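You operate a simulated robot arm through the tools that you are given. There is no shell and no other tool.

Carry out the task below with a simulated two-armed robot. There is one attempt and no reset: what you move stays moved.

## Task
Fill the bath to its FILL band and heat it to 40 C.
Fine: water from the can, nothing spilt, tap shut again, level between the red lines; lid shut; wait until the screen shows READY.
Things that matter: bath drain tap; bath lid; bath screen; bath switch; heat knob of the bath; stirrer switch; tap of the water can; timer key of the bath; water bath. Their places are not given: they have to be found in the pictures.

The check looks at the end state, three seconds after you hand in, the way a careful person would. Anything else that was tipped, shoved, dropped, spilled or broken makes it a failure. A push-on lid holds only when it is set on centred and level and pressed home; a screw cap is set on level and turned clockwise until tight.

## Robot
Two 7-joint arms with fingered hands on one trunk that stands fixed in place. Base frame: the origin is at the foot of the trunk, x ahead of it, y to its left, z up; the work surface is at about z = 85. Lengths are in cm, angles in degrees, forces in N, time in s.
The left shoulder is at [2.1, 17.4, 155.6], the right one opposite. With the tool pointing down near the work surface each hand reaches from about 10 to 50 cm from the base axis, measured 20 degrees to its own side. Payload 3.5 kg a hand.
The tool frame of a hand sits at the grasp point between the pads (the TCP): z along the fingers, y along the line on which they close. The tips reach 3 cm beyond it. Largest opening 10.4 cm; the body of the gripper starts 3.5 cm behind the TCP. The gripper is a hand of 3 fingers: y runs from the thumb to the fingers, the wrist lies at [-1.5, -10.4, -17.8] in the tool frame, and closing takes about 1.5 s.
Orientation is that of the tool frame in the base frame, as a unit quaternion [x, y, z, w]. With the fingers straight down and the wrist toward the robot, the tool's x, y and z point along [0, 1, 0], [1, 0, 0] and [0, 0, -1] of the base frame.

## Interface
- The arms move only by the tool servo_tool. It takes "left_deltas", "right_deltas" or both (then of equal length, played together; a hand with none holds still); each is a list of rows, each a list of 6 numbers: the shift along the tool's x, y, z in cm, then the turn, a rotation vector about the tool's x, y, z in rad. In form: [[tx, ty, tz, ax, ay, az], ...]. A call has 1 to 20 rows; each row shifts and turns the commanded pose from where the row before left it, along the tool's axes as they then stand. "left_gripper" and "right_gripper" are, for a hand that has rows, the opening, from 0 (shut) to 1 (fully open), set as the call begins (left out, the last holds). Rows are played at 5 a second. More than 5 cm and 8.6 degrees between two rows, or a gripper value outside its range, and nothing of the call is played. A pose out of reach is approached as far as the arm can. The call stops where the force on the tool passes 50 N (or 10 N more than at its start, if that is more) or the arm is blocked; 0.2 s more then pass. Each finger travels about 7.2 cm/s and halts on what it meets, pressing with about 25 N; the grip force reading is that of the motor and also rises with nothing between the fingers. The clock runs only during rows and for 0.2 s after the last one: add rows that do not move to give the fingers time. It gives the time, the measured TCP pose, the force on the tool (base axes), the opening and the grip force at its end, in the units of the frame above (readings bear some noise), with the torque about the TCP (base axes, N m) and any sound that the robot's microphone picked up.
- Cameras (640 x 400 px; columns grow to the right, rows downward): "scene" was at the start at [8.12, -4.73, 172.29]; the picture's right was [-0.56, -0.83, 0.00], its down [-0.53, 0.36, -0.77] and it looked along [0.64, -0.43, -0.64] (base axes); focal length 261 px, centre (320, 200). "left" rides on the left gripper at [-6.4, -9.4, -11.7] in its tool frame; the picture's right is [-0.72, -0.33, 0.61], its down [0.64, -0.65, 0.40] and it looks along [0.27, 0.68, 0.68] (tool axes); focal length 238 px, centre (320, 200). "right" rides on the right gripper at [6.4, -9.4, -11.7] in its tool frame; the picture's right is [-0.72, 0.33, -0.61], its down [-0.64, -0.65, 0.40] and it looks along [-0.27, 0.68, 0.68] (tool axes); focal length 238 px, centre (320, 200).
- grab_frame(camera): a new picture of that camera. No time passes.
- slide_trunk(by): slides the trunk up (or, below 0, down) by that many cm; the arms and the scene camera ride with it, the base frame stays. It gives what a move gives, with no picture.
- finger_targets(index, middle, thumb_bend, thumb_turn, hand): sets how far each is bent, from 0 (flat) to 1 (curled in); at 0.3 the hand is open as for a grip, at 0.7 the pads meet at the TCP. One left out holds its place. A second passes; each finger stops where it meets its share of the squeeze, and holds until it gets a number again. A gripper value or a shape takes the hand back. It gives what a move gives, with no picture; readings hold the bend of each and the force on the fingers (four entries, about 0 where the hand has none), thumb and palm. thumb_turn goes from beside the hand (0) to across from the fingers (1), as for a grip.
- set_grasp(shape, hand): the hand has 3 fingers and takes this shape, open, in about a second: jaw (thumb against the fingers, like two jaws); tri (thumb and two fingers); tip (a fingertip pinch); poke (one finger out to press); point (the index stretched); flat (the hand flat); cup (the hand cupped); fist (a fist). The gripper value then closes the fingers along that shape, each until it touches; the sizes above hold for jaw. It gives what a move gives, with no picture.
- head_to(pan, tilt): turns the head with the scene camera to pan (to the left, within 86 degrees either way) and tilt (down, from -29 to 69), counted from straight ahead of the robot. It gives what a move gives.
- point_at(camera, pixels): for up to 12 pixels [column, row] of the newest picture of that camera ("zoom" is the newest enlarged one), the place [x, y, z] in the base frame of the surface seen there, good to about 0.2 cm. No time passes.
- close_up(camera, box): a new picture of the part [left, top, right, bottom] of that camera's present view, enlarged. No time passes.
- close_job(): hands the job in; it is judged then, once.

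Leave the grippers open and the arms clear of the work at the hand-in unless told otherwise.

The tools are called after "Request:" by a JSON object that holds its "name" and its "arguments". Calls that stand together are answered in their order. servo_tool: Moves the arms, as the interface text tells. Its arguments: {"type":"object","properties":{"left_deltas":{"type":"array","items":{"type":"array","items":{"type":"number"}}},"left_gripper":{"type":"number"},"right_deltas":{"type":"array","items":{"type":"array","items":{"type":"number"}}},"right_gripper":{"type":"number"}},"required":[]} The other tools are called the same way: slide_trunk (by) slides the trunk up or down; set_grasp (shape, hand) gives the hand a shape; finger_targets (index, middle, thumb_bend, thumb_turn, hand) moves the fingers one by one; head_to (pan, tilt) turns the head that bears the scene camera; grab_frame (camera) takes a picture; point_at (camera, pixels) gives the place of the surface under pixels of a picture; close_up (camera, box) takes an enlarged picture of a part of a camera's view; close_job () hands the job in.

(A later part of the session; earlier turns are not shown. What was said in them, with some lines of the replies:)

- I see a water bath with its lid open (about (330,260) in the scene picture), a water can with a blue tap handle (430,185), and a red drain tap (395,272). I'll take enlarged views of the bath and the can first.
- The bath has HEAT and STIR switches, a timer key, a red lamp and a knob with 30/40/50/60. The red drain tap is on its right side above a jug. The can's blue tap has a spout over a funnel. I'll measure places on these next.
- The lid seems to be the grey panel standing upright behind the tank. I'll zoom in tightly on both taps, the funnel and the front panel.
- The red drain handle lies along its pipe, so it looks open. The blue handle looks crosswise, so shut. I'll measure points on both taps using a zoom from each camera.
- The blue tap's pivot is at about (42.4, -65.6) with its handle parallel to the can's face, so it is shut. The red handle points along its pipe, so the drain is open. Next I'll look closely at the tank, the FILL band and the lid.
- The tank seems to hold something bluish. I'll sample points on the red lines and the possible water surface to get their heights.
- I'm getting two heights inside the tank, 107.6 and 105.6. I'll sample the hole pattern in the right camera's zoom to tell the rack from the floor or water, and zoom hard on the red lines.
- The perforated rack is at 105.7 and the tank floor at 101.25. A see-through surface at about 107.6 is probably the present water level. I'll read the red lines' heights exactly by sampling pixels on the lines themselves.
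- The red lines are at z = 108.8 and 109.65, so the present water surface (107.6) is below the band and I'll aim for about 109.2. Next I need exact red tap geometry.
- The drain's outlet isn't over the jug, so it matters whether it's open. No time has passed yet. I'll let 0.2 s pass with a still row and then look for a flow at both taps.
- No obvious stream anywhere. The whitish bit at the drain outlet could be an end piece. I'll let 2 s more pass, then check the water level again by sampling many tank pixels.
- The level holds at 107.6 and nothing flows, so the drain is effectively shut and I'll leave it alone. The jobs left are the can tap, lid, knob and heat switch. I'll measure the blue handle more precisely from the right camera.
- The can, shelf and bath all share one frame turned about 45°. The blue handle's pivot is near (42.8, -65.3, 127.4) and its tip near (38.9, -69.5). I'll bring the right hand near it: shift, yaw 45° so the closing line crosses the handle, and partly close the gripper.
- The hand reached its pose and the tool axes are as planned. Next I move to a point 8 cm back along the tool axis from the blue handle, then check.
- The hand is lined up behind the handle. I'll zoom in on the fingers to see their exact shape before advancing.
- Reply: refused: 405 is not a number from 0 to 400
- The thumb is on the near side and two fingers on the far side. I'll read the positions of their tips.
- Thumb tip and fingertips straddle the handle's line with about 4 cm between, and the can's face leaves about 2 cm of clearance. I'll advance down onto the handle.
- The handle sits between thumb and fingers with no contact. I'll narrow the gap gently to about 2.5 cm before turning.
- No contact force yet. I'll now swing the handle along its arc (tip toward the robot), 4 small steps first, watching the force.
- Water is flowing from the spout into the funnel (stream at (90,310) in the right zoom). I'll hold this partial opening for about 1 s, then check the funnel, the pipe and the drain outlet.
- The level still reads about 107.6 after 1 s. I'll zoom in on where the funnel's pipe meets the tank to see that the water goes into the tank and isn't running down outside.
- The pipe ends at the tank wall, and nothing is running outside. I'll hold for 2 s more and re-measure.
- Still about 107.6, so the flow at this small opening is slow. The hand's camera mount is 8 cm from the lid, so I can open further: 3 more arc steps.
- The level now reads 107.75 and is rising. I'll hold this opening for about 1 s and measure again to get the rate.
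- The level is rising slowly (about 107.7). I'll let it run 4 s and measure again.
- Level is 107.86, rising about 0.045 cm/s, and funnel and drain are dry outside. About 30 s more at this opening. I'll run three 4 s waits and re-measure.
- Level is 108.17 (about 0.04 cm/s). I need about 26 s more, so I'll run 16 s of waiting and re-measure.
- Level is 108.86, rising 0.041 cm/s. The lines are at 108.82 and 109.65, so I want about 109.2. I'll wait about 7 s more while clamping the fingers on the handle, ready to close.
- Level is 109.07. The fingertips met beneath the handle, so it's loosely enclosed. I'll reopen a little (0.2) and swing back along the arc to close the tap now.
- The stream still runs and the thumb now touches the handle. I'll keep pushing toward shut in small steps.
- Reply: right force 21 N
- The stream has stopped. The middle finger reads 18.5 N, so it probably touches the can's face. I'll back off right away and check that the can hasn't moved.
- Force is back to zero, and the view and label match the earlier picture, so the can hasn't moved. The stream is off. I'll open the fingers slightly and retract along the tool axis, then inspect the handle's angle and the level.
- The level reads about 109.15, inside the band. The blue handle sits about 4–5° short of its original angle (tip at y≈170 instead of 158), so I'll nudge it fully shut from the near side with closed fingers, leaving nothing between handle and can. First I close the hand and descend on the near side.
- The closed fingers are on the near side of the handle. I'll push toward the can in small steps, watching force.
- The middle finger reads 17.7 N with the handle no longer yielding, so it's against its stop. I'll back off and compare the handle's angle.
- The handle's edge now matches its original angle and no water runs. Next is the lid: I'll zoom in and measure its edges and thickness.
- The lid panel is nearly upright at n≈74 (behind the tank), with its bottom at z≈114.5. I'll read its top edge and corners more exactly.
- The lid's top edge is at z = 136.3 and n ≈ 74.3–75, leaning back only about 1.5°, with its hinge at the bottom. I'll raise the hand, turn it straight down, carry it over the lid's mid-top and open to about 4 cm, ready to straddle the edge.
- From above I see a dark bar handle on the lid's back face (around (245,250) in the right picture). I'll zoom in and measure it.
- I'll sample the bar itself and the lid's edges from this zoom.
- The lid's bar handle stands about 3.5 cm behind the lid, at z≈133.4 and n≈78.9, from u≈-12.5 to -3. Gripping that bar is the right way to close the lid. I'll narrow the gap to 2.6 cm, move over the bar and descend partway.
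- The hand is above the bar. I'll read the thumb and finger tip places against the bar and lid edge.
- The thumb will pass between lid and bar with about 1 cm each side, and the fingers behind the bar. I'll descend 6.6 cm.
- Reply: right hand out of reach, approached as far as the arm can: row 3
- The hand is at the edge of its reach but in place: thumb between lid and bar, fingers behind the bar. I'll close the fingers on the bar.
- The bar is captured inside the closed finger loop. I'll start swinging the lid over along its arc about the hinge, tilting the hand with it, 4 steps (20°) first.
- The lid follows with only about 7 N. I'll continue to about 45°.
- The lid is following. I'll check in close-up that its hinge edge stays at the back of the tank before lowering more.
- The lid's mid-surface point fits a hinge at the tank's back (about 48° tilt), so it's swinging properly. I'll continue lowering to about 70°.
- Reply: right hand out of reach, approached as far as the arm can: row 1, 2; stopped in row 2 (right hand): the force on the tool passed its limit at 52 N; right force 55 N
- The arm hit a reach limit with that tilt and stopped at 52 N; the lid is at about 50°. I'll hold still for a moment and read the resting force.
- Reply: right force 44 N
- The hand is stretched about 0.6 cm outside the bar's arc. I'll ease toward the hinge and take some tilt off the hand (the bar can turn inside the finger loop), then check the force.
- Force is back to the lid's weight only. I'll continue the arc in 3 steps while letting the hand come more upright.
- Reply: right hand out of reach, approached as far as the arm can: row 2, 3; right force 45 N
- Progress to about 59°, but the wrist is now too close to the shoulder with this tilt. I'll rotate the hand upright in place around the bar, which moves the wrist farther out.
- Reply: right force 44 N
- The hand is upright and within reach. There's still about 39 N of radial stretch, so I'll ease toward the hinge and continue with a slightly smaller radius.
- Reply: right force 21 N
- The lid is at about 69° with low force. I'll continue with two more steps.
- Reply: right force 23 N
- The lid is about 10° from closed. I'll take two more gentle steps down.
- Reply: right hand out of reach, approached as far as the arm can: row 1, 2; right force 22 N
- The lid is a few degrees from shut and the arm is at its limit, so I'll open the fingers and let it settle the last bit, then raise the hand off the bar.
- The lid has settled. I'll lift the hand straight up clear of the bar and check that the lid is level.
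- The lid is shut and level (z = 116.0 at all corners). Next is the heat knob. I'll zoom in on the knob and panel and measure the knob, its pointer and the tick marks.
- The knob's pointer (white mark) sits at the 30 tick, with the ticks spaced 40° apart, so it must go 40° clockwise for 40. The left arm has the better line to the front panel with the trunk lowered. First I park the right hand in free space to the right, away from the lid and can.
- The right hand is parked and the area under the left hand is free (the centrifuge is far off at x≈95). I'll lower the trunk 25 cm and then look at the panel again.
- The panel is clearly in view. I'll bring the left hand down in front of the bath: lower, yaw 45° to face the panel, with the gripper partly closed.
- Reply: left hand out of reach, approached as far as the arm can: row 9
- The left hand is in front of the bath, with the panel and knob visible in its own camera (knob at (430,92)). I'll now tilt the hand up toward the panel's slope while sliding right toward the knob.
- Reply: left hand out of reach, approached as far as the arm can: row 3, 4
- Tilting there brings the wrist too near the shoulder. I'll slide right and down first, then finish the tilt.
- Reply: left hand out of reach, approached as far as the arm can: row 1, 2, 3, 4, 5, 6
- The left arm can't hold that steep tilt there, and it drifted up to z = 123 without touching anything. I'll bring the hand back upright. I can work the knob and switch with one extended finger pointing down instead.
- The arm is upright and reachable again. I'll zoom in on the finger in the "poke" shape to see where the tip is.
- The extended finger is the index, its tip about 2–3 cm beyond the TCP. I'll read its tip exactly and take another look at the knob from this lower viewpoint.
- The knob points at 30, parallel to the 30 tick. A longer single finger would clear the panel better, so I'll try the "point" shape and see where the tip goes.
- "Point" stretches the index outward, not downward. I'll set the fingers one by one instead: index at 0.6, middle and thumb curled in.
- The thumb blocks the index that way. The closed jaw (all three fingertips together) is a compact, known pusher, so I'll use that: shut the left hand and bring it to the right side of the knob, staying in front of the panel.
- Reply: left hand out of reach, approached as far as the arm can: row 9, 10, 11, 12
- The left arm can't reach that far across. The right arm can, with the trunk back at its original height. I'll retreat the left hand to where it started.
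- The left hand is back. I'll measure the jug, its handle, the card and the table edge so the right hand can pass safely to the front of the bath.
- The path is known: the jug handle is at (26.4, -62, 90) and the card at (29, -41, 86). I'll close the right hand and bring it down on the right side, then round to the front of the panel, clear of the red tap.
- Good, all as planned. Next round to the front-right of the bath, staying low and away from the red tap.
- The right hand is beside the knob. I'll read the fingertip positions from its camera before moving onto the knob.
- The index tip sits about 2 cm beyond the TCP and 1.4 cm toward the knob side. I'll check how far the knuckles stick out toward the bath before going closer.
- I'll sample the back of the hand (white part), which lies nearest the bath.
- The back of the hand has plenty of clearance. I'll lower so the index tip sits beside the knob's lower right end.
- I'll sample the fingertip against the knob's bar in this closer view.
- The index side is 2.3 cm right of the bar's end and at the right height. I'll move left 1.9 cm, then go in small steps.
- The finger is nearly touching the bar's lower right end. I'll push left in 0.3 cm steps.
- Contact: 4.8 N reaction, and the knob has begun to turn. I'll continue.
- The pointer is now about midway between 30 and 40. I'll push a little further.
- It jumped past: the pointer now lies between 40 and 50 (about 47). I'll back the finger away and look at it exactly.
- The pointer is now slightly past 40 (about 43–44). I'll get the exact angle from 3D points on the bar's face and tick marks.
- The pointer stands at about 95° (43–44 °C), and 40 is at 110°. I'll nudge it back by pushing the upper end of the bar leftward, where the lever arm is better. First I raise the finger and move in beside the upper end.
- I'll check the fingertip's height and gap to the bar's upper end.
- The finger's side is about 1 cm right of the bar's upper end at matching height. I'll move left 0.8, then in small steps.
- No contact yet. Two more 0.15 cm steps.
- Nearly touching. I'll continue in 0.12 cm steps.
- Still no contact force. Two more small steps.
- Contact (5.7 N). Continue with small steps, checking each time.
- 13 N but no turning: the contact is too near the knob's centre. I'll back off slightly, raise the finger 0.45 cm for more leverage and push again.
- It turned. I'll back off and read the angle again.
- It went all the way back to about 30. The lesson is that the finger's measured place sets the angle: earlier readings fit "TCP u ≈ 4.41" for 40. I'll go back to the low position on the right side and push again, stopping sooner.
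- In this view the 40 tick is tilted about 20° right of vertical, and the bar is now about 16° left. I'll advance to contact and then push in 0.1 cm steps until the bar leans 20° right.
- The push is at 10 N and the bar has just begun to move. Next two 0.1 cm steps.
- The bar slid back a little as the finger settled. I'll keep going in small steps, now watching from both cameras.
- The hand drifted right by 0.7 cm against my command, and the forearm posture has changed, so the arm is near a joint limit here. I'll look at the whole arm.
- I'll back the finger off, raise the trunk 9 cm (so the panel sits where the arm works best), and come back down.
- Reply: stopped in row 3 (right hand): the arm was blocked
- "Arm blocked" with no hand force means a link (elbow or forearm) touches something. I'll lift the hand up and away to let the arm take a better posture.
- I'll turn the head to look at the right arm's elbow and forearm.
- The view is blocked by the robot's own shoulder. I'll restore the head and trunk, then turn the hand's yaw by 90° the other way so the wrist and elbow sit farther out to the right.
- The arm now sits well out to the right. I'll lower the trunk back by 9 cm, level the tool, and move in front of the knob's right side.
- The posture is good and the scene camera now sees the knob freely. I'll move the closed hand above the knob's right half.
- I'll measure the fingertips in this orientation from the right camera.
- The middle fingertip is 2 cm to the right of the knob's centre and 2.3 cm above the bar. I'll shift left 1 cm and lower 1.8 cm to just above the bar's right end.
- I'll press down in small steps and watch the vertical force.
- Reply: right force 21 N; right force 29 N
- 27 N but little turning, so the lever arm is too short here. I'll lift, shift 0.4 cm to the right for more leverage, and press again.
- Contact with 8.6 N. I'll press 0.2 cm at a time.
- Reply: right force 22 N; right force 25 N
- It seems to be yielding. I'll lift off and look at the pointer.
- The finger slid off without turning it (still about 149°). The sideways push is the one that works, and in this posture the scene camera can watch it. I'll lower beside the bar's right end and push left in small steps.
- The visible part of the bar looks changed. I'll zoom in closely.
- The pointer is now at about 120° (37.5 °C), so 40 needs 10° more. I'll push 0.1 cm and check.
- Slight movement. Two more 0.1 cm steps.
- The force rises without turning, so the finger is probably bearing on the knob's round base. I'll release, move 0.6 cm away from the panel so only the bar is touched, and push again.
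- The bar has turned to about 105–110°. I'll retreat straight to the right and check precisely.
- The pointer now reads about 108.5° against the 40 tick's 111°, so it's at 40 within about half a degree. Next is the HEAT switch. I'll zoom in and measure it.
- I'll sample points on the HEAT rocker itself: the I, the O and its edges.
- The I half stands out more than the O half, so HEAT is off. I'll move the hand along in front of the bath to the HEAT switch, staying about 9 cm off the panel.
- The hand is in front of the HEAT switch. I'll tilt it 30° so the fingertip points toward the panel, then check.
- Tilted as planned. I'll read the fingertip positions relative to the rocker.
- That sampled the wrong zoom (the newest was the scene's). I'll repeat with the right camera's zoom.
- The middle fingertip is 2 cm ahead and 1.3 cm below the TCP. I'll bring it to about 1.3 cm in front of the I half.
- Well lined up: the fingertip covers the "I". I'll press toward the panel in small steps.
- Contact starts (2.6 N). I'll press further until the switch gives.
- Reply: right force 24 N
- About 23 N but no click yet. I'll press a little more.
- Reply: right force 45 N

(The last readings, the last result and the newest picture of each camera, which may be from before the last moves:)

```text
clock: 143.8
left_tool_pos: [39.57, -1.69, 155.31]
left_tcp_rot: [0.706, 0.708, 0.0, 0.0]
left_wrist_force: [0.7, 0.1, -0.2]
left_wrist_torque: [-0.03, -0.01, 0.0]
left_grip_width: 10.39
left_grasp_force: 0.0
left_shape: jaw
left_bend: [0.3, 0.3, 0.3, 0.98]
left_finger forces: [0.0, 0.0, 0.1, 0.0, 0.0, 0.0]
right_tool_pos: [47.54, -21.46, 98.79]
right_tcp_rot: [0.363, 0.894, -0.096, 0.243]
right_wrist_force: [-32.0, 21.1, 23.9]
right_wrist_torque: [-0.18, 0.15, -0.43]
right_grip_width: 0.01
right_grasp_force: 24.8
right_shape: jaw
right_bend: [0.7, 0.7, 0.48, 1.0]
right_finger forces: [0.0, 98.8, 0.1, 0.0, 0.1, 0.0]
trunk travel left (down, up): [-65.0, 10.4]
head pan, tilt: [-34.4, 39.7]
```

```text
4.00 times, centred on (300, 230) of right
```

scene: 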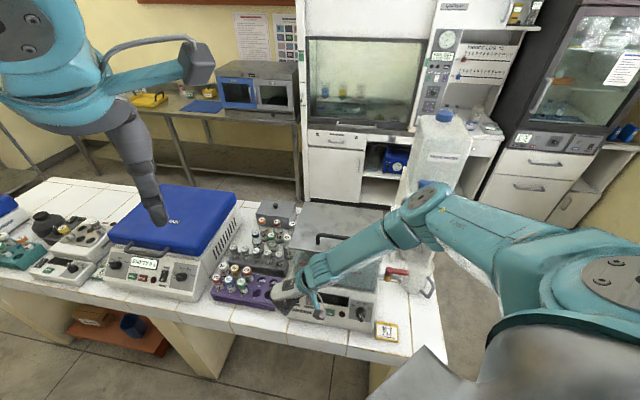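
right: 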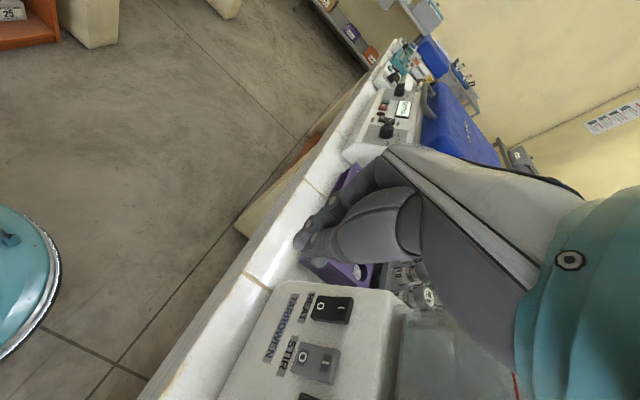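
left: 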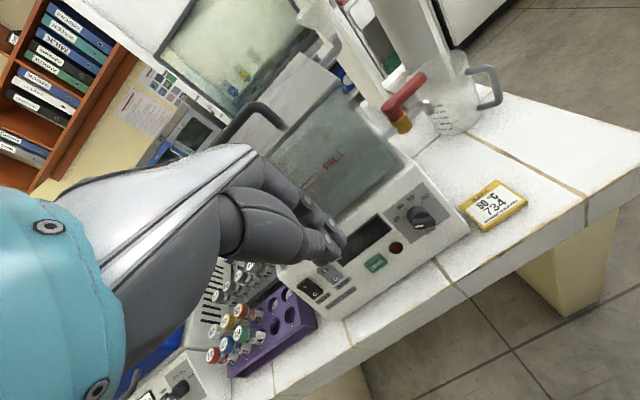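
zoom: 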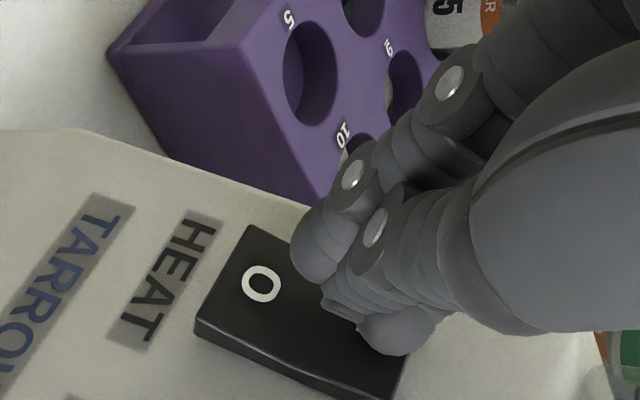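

45 N with no sound reported. I'll back off and look at the switch and the screen.

Request:
{"name": "servo_tool", "arguments": {"right_deltas": [[0.3, 0, -0.5, 0, 0, 0], [0.6, 0, -1.0, 0, 0, 0], [1.0, -2.5, -2.0, 0, 0, 0], [1.0, -3, -2.0, 0, 0, 0]]}}

Request:
{"name": "close_up", "arguments": {"camera": "scene", "box": [280, 270, 400, 340]}}

Request:
{"name": "close_up", "arguments": {"camera": "right", "box": [180, 180, 380, 360]}}

```text
clock: 144.8
left_tool_pos: [40.12, -2.18, 155.16]
left_tcp_rot: [0.706, 0.708, 0.001, -0.004]
left_wrist_force: [-1.0, -0.4, -0.5]
left_wrist_torque: [-0.04, -0.02, -0.03]
left_grip_width: 10.36
left_grasp_force: 0.1
left_shape: jaw
left_bend: [0.3, 0.3, 0.3, 0.98]
left_finger forces: [0.0, 0.1, 0.0, 0.0, 0.0, 0.0]
right_tool_pos: [40.26, -22.75, 101.65]
right_tcp_rot: [0.365, 0.894, -0.1, 0.241]
right_wrist_force: [0.7, 0.2, -0.5]
right_wrist_torque: [0.04, -0.01, -0.05]
right_grip_width: 0.0
right_grasp_force: 24.4
right_shape: jaw
right_bend: [0.7, 0.7, 0.48, 1.0]
right_finger forces: [0.0, 0.0, 0.0, 0.1, 0.0, 0.0]
trunk travel left (down, up): [-65.0, 10.4]
head pan, tilt: [-34.4, 39.7]
```

```text
5.33 times, centred on (340, 305) of scene
```

zoom: 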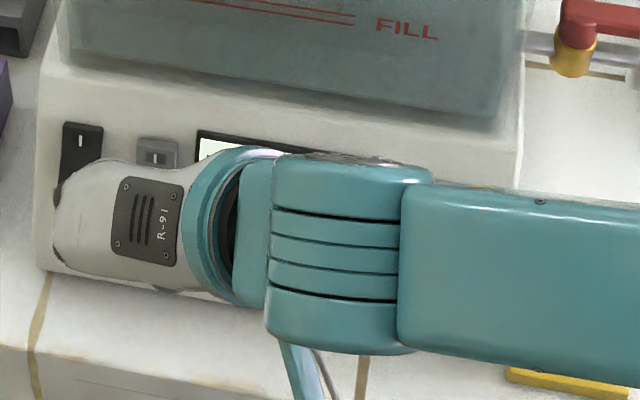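

```text
2.22 times, centred on (280, 270) of right
```

zoom: 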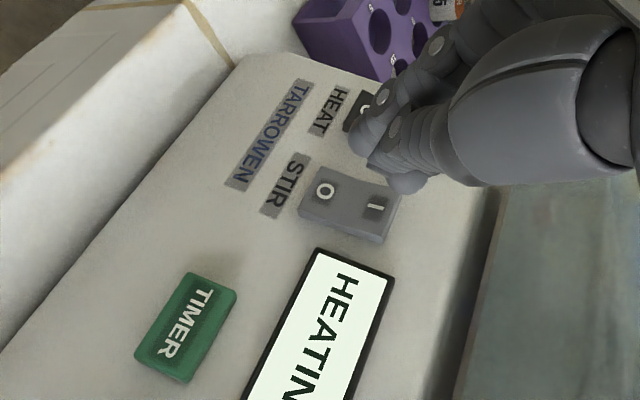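

The screen shows HEATING, so the switch is on. I'll bring the hand back the way it came, away from the panel.

Request:
{"name": "servo_tool", "arguments": {"right_deltas": [[0.4, 0, -1.0, 0, 0.131, 0], [0.4, 0, -0.5, 0, 0.131, 0], [0, 0, 0, 0, 0.131, 0], [0, 0, 0, 0, 0.131, 0], [0, -4.2, 0, 0, 0, 0], [0, -4.2, 0, 0, 0, 0], [0, -4.2, 0, 0, 0, 0], [0, -4.2, 0, 0, 0, 0], [0, -4.2, 0, 0, 0, 0], [0, -4.2, 0, 0, 0, 0]]}}

Request:
{"name": "close_up", "arguments": {"camera": "scene", "box": [280, 250, 420, 350]}}

Request:
{"name": "grab_frame", "arguments": {"camera": "scene"}}

```text
clock: 147.0
left_tool_pos: [40.17, -2.2, 155.09]
left_tcp_rot: [0.706, 0.708, 0.0, -0.003]
left_wrist_force: [-0.9, 0.2, 0.2]
left_wrist_torque: [0.01, -0.02, -0.04]
left_grip_width: 10.39
left_grasp_force: 0.0
left_shape: jaw
left_bend: [0.3, 0.3, 0.3, 0.98]
left_finger forces: [0.0, 0.0, 0.0, 0.1, 0.1, 0.0]
right_tool_pos: [21.8, -39.49, 102.88]
right_tcp_rot: [0.377, 0.926, -0.001, 0.002]
right_wrist_force: [-0.7, 0.4, 0.1]
right_wrist_torque: [0.01, -0.04, 0.02]
right_grip_width: 0.0
right_grasp_force: 25.4
right_shape: jaw
right_bend: [0.7, 0.7, 0.48, 1.0]
right_finger forces: [0.0, 0.0, 0.0, 0.0, 0.0, 0.1]
trunk travel left (down, up): [-65.0, 10.4]
head pan, tilt: [-34.4, 39.7]
```

```text
4.00 times, centred on (350, 300) of scene
```

zoom: 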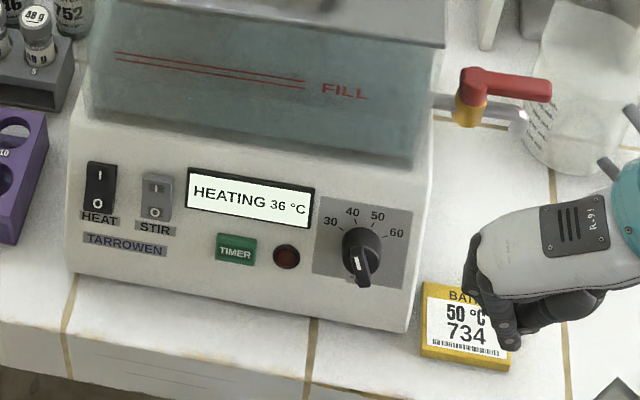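

```text
taken
```

scene: 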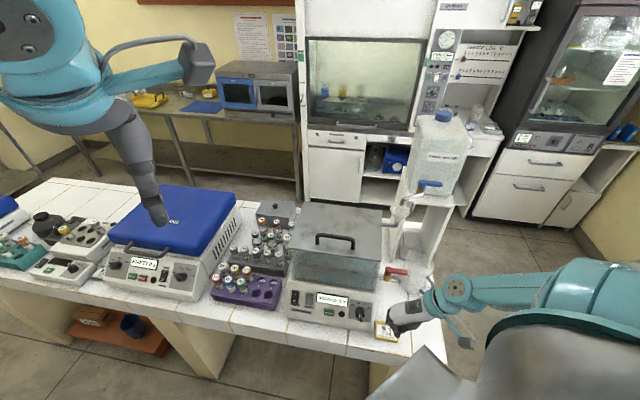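

The screen shows HEATING 36 °C. While it heats, I'll take the right hand back to its parking place and open its gripper.

Request:
{"name": "servo_tool", "arguments": {"right_deltas": [[-3.45, -3.25, 0, 0, 0, 0], [-3.45, -3.25, 0, 0, 0, 0], [-1.0, -1.0, -4.0, 0, 0, 0], [-1.0, -1.0, -4.0, 0, 0, 0], [-1.0, -1.0, -4.0, 0, 0, 0], [-1.0, -1.0, -4.0, 0, 0, 0], [-1.0, -1.0, -4.0, 0, 0, 0], [-1.0, -1.0, -4.0, 0, 0, 0], [0, 0, -4, 0, 0, 0], [0, 0, -4, 0, 0, 0]]}}

Request:
{"name": "servo_tool", "arguments": {"right_deltas": [[0, 0, 0, 0, 0, 0], [0, 0, 0, 0, 0, 0], [0, 0, 0, 0, 0, 0], [0, 0, 0, 0, 0, 0], [0, 0, 0, 0, 0, 0], [0, 0, 0, 0, 0, 0], [0, 0, 0, 0, 0, 0], [0, 0, 0, 0, 0, 0]], "right_gripper": 1.0}}

Request:
{"name": "close_up", "arguments": {"camera": "scene", "box": [280, 230, 420, 350]}}

Request:
{"name": "close_up", "arguments": {"camera": "scene", "box": [370, 150, 470, 300]}}

```text
clock: 149.2
left_tool_pos: [40.1, -2.21, 154.99]
left_tcp_rot: [0.706, 0.708, 0.0, -0.003]
left_wrist_force: [0.1, -0.6, -0.7]
left_wrist_torque: [0.02, 0.01, -0.01]
left_grip_width: 10.39
left_grasp_force: 0.1
left_shape: jaw
left_bend: [0.3, 0.3, 0.3, 0.98]
left_finger forces: [0.0, 0.0, 0.0, 0.0, 0.0, 0.1]
right_tool_pos: [22.34, -57.3, 134.86]
right_tcp_rot: [0.378, 0.926, -0.002, 0.0]
right_wrist_force: [0.5, 0.4, 0.1]
right_wrist_torque: [-0.02, 0.03, 0.0]
right_grip_width: 0.0
right_grasp_force: 24.6
right_shape: jaw
right_bend: [0.7, 0.7, 0.48, 1.0]
right_finger forces: [0.1, 0.0, 0.0, 0.0, 0.0, 0.0]
trunk travel left (down, up): [-65.0, 10.4]
head pan, tilt: [-34.4, 39.7]
```

```text
clock: 151.0
left_tool_pos: [40.2, -2.22, 155.13]
left_tcp_rot: [0.707, 0.708, 0.0, -0.003]
left_wrist_force: [-0.5, -0.4, -0.7]
left_wrist_torque: [0.0, -0.02, 0.01]
left_grip_width: 10.37
left_grasp_force: 0.0
left_shape: jaw
left_bend: [0.3, 0.3, 0.3, 0.98]
left_finger forces: [0.1, 0.0, 0.1, 0.0, 0.1, 0.1]
right_tool_pos: [22.36, -57.27, 134.86]
right_tcp_rot: [0.378, 0.926, -0.002, 0.001]
right_wrist_force: [-0.1, 0.1, -0.1]
right_wrist_torque: [0.0, 0.01, -0.01]
right_grip_width: 10.37
right_grasp_force: 0.1
right_shape: jaw
right_bend: [0.3, 0.3, 0.3, 0.98]
right_finger forces: [0.0, 0.0, 0.0, 0.1, 0.0, 0.0]
trunk travel left (down, up): [-65.0, 10.4]
head pan, tilt: [-34.4, 39.7]
```

```text
3.33 times, centred on (350, 290) of scene
```

zoom: 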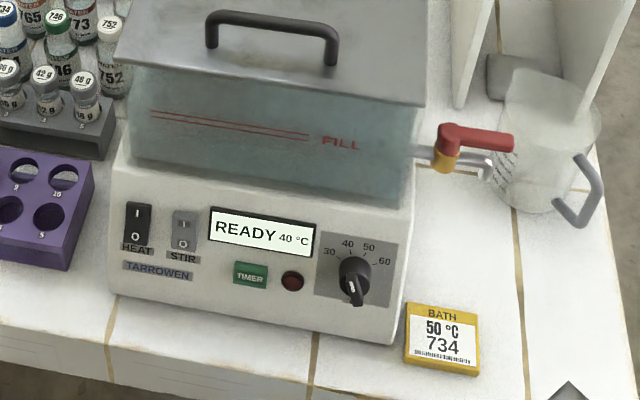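

```text
2.67 times, centred on (420, 225) of scene
```

zoom: 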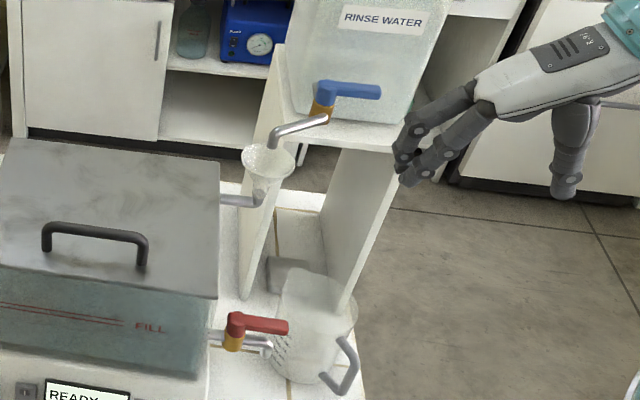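

The screen shows READY 40 °C. I'll check it stays steady, and re-verify water level, blue tap angle, lid and the table for spills.

Request:
{"name": "servo_tool", "arguments": {"right_deltas": [[0, 0, 0, 0, 0, 0], [0, 0, 0, 0, 0, 0], [0, 0, 0, 0, 0, 0], [0, 0, 0, 0, 0, 0], [0, 0, 0, 0, 0, 0], [0, 0, 0, 0, 0, 0], [0, 0, 0, 0, 0, 0], [0, 0, 0, 0, 0, 0], [0, 0, 0, 0, 0, 0], [0, 0, 0, 0, 0, 0], [0, 0, 0, 0, 0, 0], [0, 0, 0, 0, 0, 0], [0, 0, 0, 0, 0, 0], [0, 0, 0, 0, 0, 0], [0, 0, 0, 0, 0, 0], [0, 0, 0, 0, 0, 0], [0, 0, 0, 0, 0, 0], [0, 0, 0, 0, 0, 0], [0, 0, 0, 0, 0, 0], [0, 0, 0, 0, 0, 0]]}}

Request:
{"name": "close_up", "arguments": {"camera": "scene", "box": [320, 285, 390, 335]}}

Request:
{"name": "close_up", "arguments": {"camera": "scene", "box": [395, 165, 445, 215]}}

Request:
{"name": "close_up", "arguments": {"camera": "scene", "box": [285, 240, 385, 300]}}

Request:
{"name": "point_at", "arguments": {"camera": "zoom", "pixels": [[120, 120], [160, 130], [200, 110], [250, 130], [300, 120], [300, 140], [350, 130], [400, 140], [150, 100], [250, 100], [330, 110], [420, 120]]}}

```text
clock: 155.2
left_tool_pos: [40.17, -2.12, 155.09]
left_tcp_rot: [0.707, 0.708, 0.0, -0.003]
left_wrist_force: [0.2, 0.0, 0.0]
left_wrist_torque: [0.03, -0.02, 0.03]
left_grip_width: 10.38
left_grasp_force: 0.1
left_shape: jaw
left_bend: [0.3, 0.3, 0.3, 0.98]
left_finger forces: [0.0, 0.1, 0.0, 0.1, 0.0, 0.1]
right_tool_pos: [22.38, -57.26, 134.82]
right_tcp_rot: [0.377, 0.926, -0.001, 0.001]
right_wrist_force: [0.2, -0.1, 0.2]
right_wrist_torque: [0.0, 0.01, -0.01]
right_grip_width: 10.35
right_grasp_force: 0.0
right_shape: jaw
right_bend: [0.3, 0.3, 0.3, 0.98]
right_finger forces: [0.0, 0.0, 0.0, 0.1, 0.0, 0.0]
trunk travel left (down, up): [-65.0, 10.4]
head pan, tilt: [-34.4, 39.7]
```

```text
8.00 times, centred on (355, 310) of scene
```

zoom: 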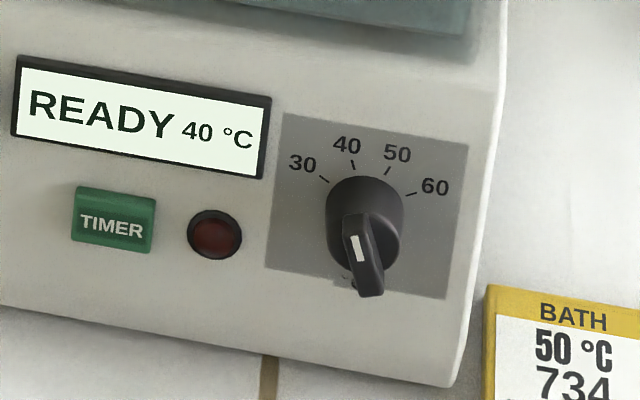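

```text
8.00 times, centred on (420, 190) of scene
```

zoom: 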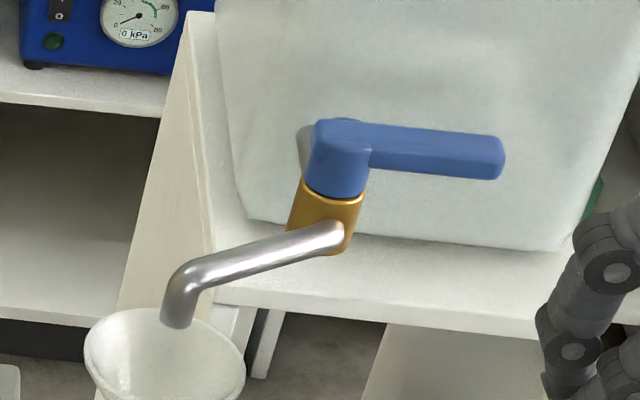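

```text
6.40 times, centred on (335, 270) of scene
```

zoom: 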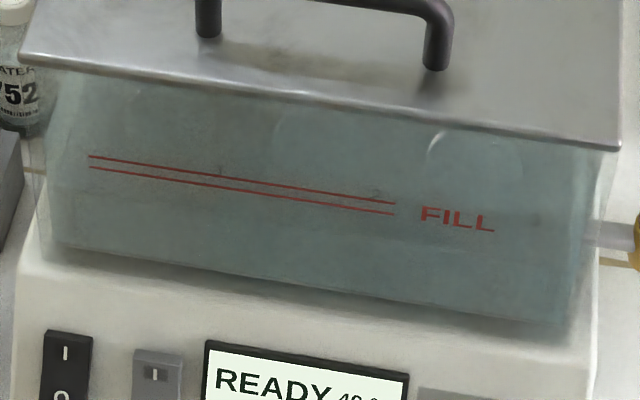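

```text
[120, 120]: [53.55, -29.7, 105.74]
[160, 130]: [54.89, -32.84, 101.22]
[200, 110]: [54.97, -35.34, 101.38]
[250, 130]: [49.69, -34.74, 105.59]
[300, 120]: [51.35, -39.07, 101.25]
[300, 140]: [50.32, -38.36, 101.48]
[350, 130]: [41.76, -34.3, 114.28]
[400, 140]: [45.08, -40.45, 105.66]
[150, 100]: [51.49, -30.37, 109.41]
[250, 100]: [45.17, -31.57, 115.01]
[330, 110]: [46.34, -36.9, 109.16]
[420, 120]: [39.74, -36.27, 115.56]
```

Everything is steady: READY 40 °C, and the blue handle is at its original angle. I'll take a few more samples of the water level for certainty, and look at the table for spills.

Request:
{"name": "close_up", "arguments": {"camera": "scene", "box": [290, 215, 390, 300]}}

Request:
{"name": "point_at", "arguments": {"camera": "zoom", "pixels": [[330, 238], [420, 230], [320, 230], [430, 235], [280, 215], [305, 220], [415, 232], [150, 205], [410, 225], [290, 222], [350, 225], [390, 235]]}}

Request:
{"name": "close_up", "arguments": {"camera": "scene", "box": [360, 190, 460, 350]}}

Request:
{"name": "grab_frame", "arguments": {"camera": "scene"}}

```text
4.71 times, centred on (340, 258) of scene
```

zoom: 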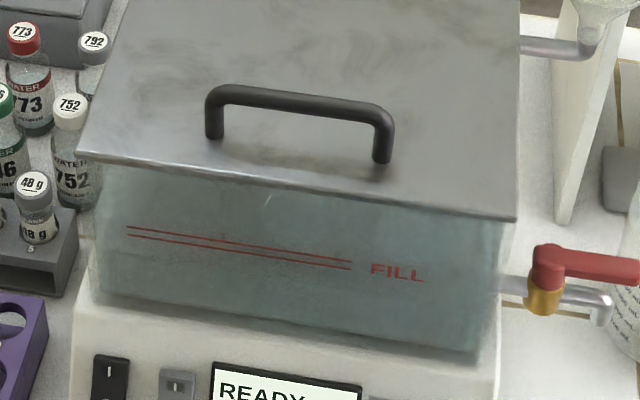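

```text
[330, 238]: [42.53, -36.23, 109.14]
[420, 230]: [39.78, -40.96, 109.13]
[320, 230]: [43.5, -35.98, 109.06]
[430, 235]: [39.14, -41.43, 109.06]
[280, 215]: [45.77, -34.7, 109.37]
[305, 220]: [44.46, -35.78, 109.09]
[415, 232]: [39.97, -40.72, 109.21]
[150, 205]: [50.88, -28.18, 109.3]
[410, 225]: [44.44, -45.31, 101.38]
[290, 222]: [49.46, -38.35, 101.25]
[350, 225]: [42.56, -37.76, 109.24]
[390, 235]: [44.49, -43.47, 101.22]
```

```text
2.50 times, centred on (410, 270) of scene
```

zoom: 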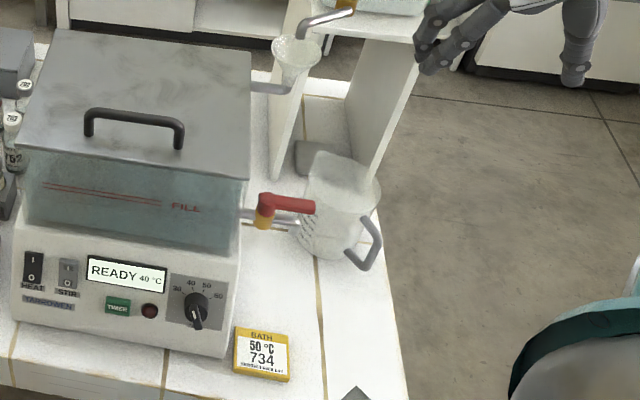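

```text
taken
```

scene: 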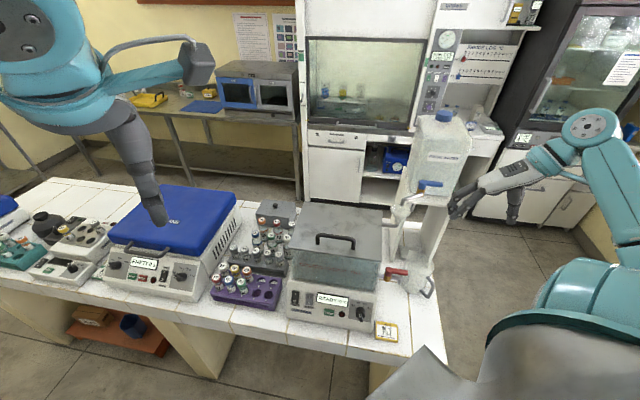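

The check holds:
- **Water:** the level reads 109.17, between the red lines at 108.8 and 109.65.
- **Taps:** the can tap is shut, and the drain tap is untouched and dry.
- **Lid:** shut and level.
- **Screen:** steady at READY 40 °C.
- **Surroundings:** nothing moved and nothing spilt; both hands are open and clear.

I'm handing in.

Request:
{"name": "close_job", "arguments": {}}

```text
The job is handed in.
```

The bath is filled to its FILL band and heated, and I've handed the job in. At my last check the screen showed READY 40 °C and held steady.

- **Water level:** the surface reads 109.17 cm. The red lines are at about 108.8 and 109.65, so it sits between them.
- **Can tap:** shut again, with the handle back at its original angle. No water is running and I saw no spills.
- **Drain tap:** I left it alone. Its handle points along the pipe, which looked open, but nothing flowed and the level held, so it was already shut.
- **Lid:** shut and level. It settled the last few degrees by itself when I opened the fingers, because the arm had reached its limit.
- **Heat knob:** set at the 40 mark to within about half a degree. It took several tries and went past 40 once before I settled it.
- **Other controls:** the HEAT switch is on. I did not touch the stirrer switch or the timer key.

Both hands are open and clear of the work.
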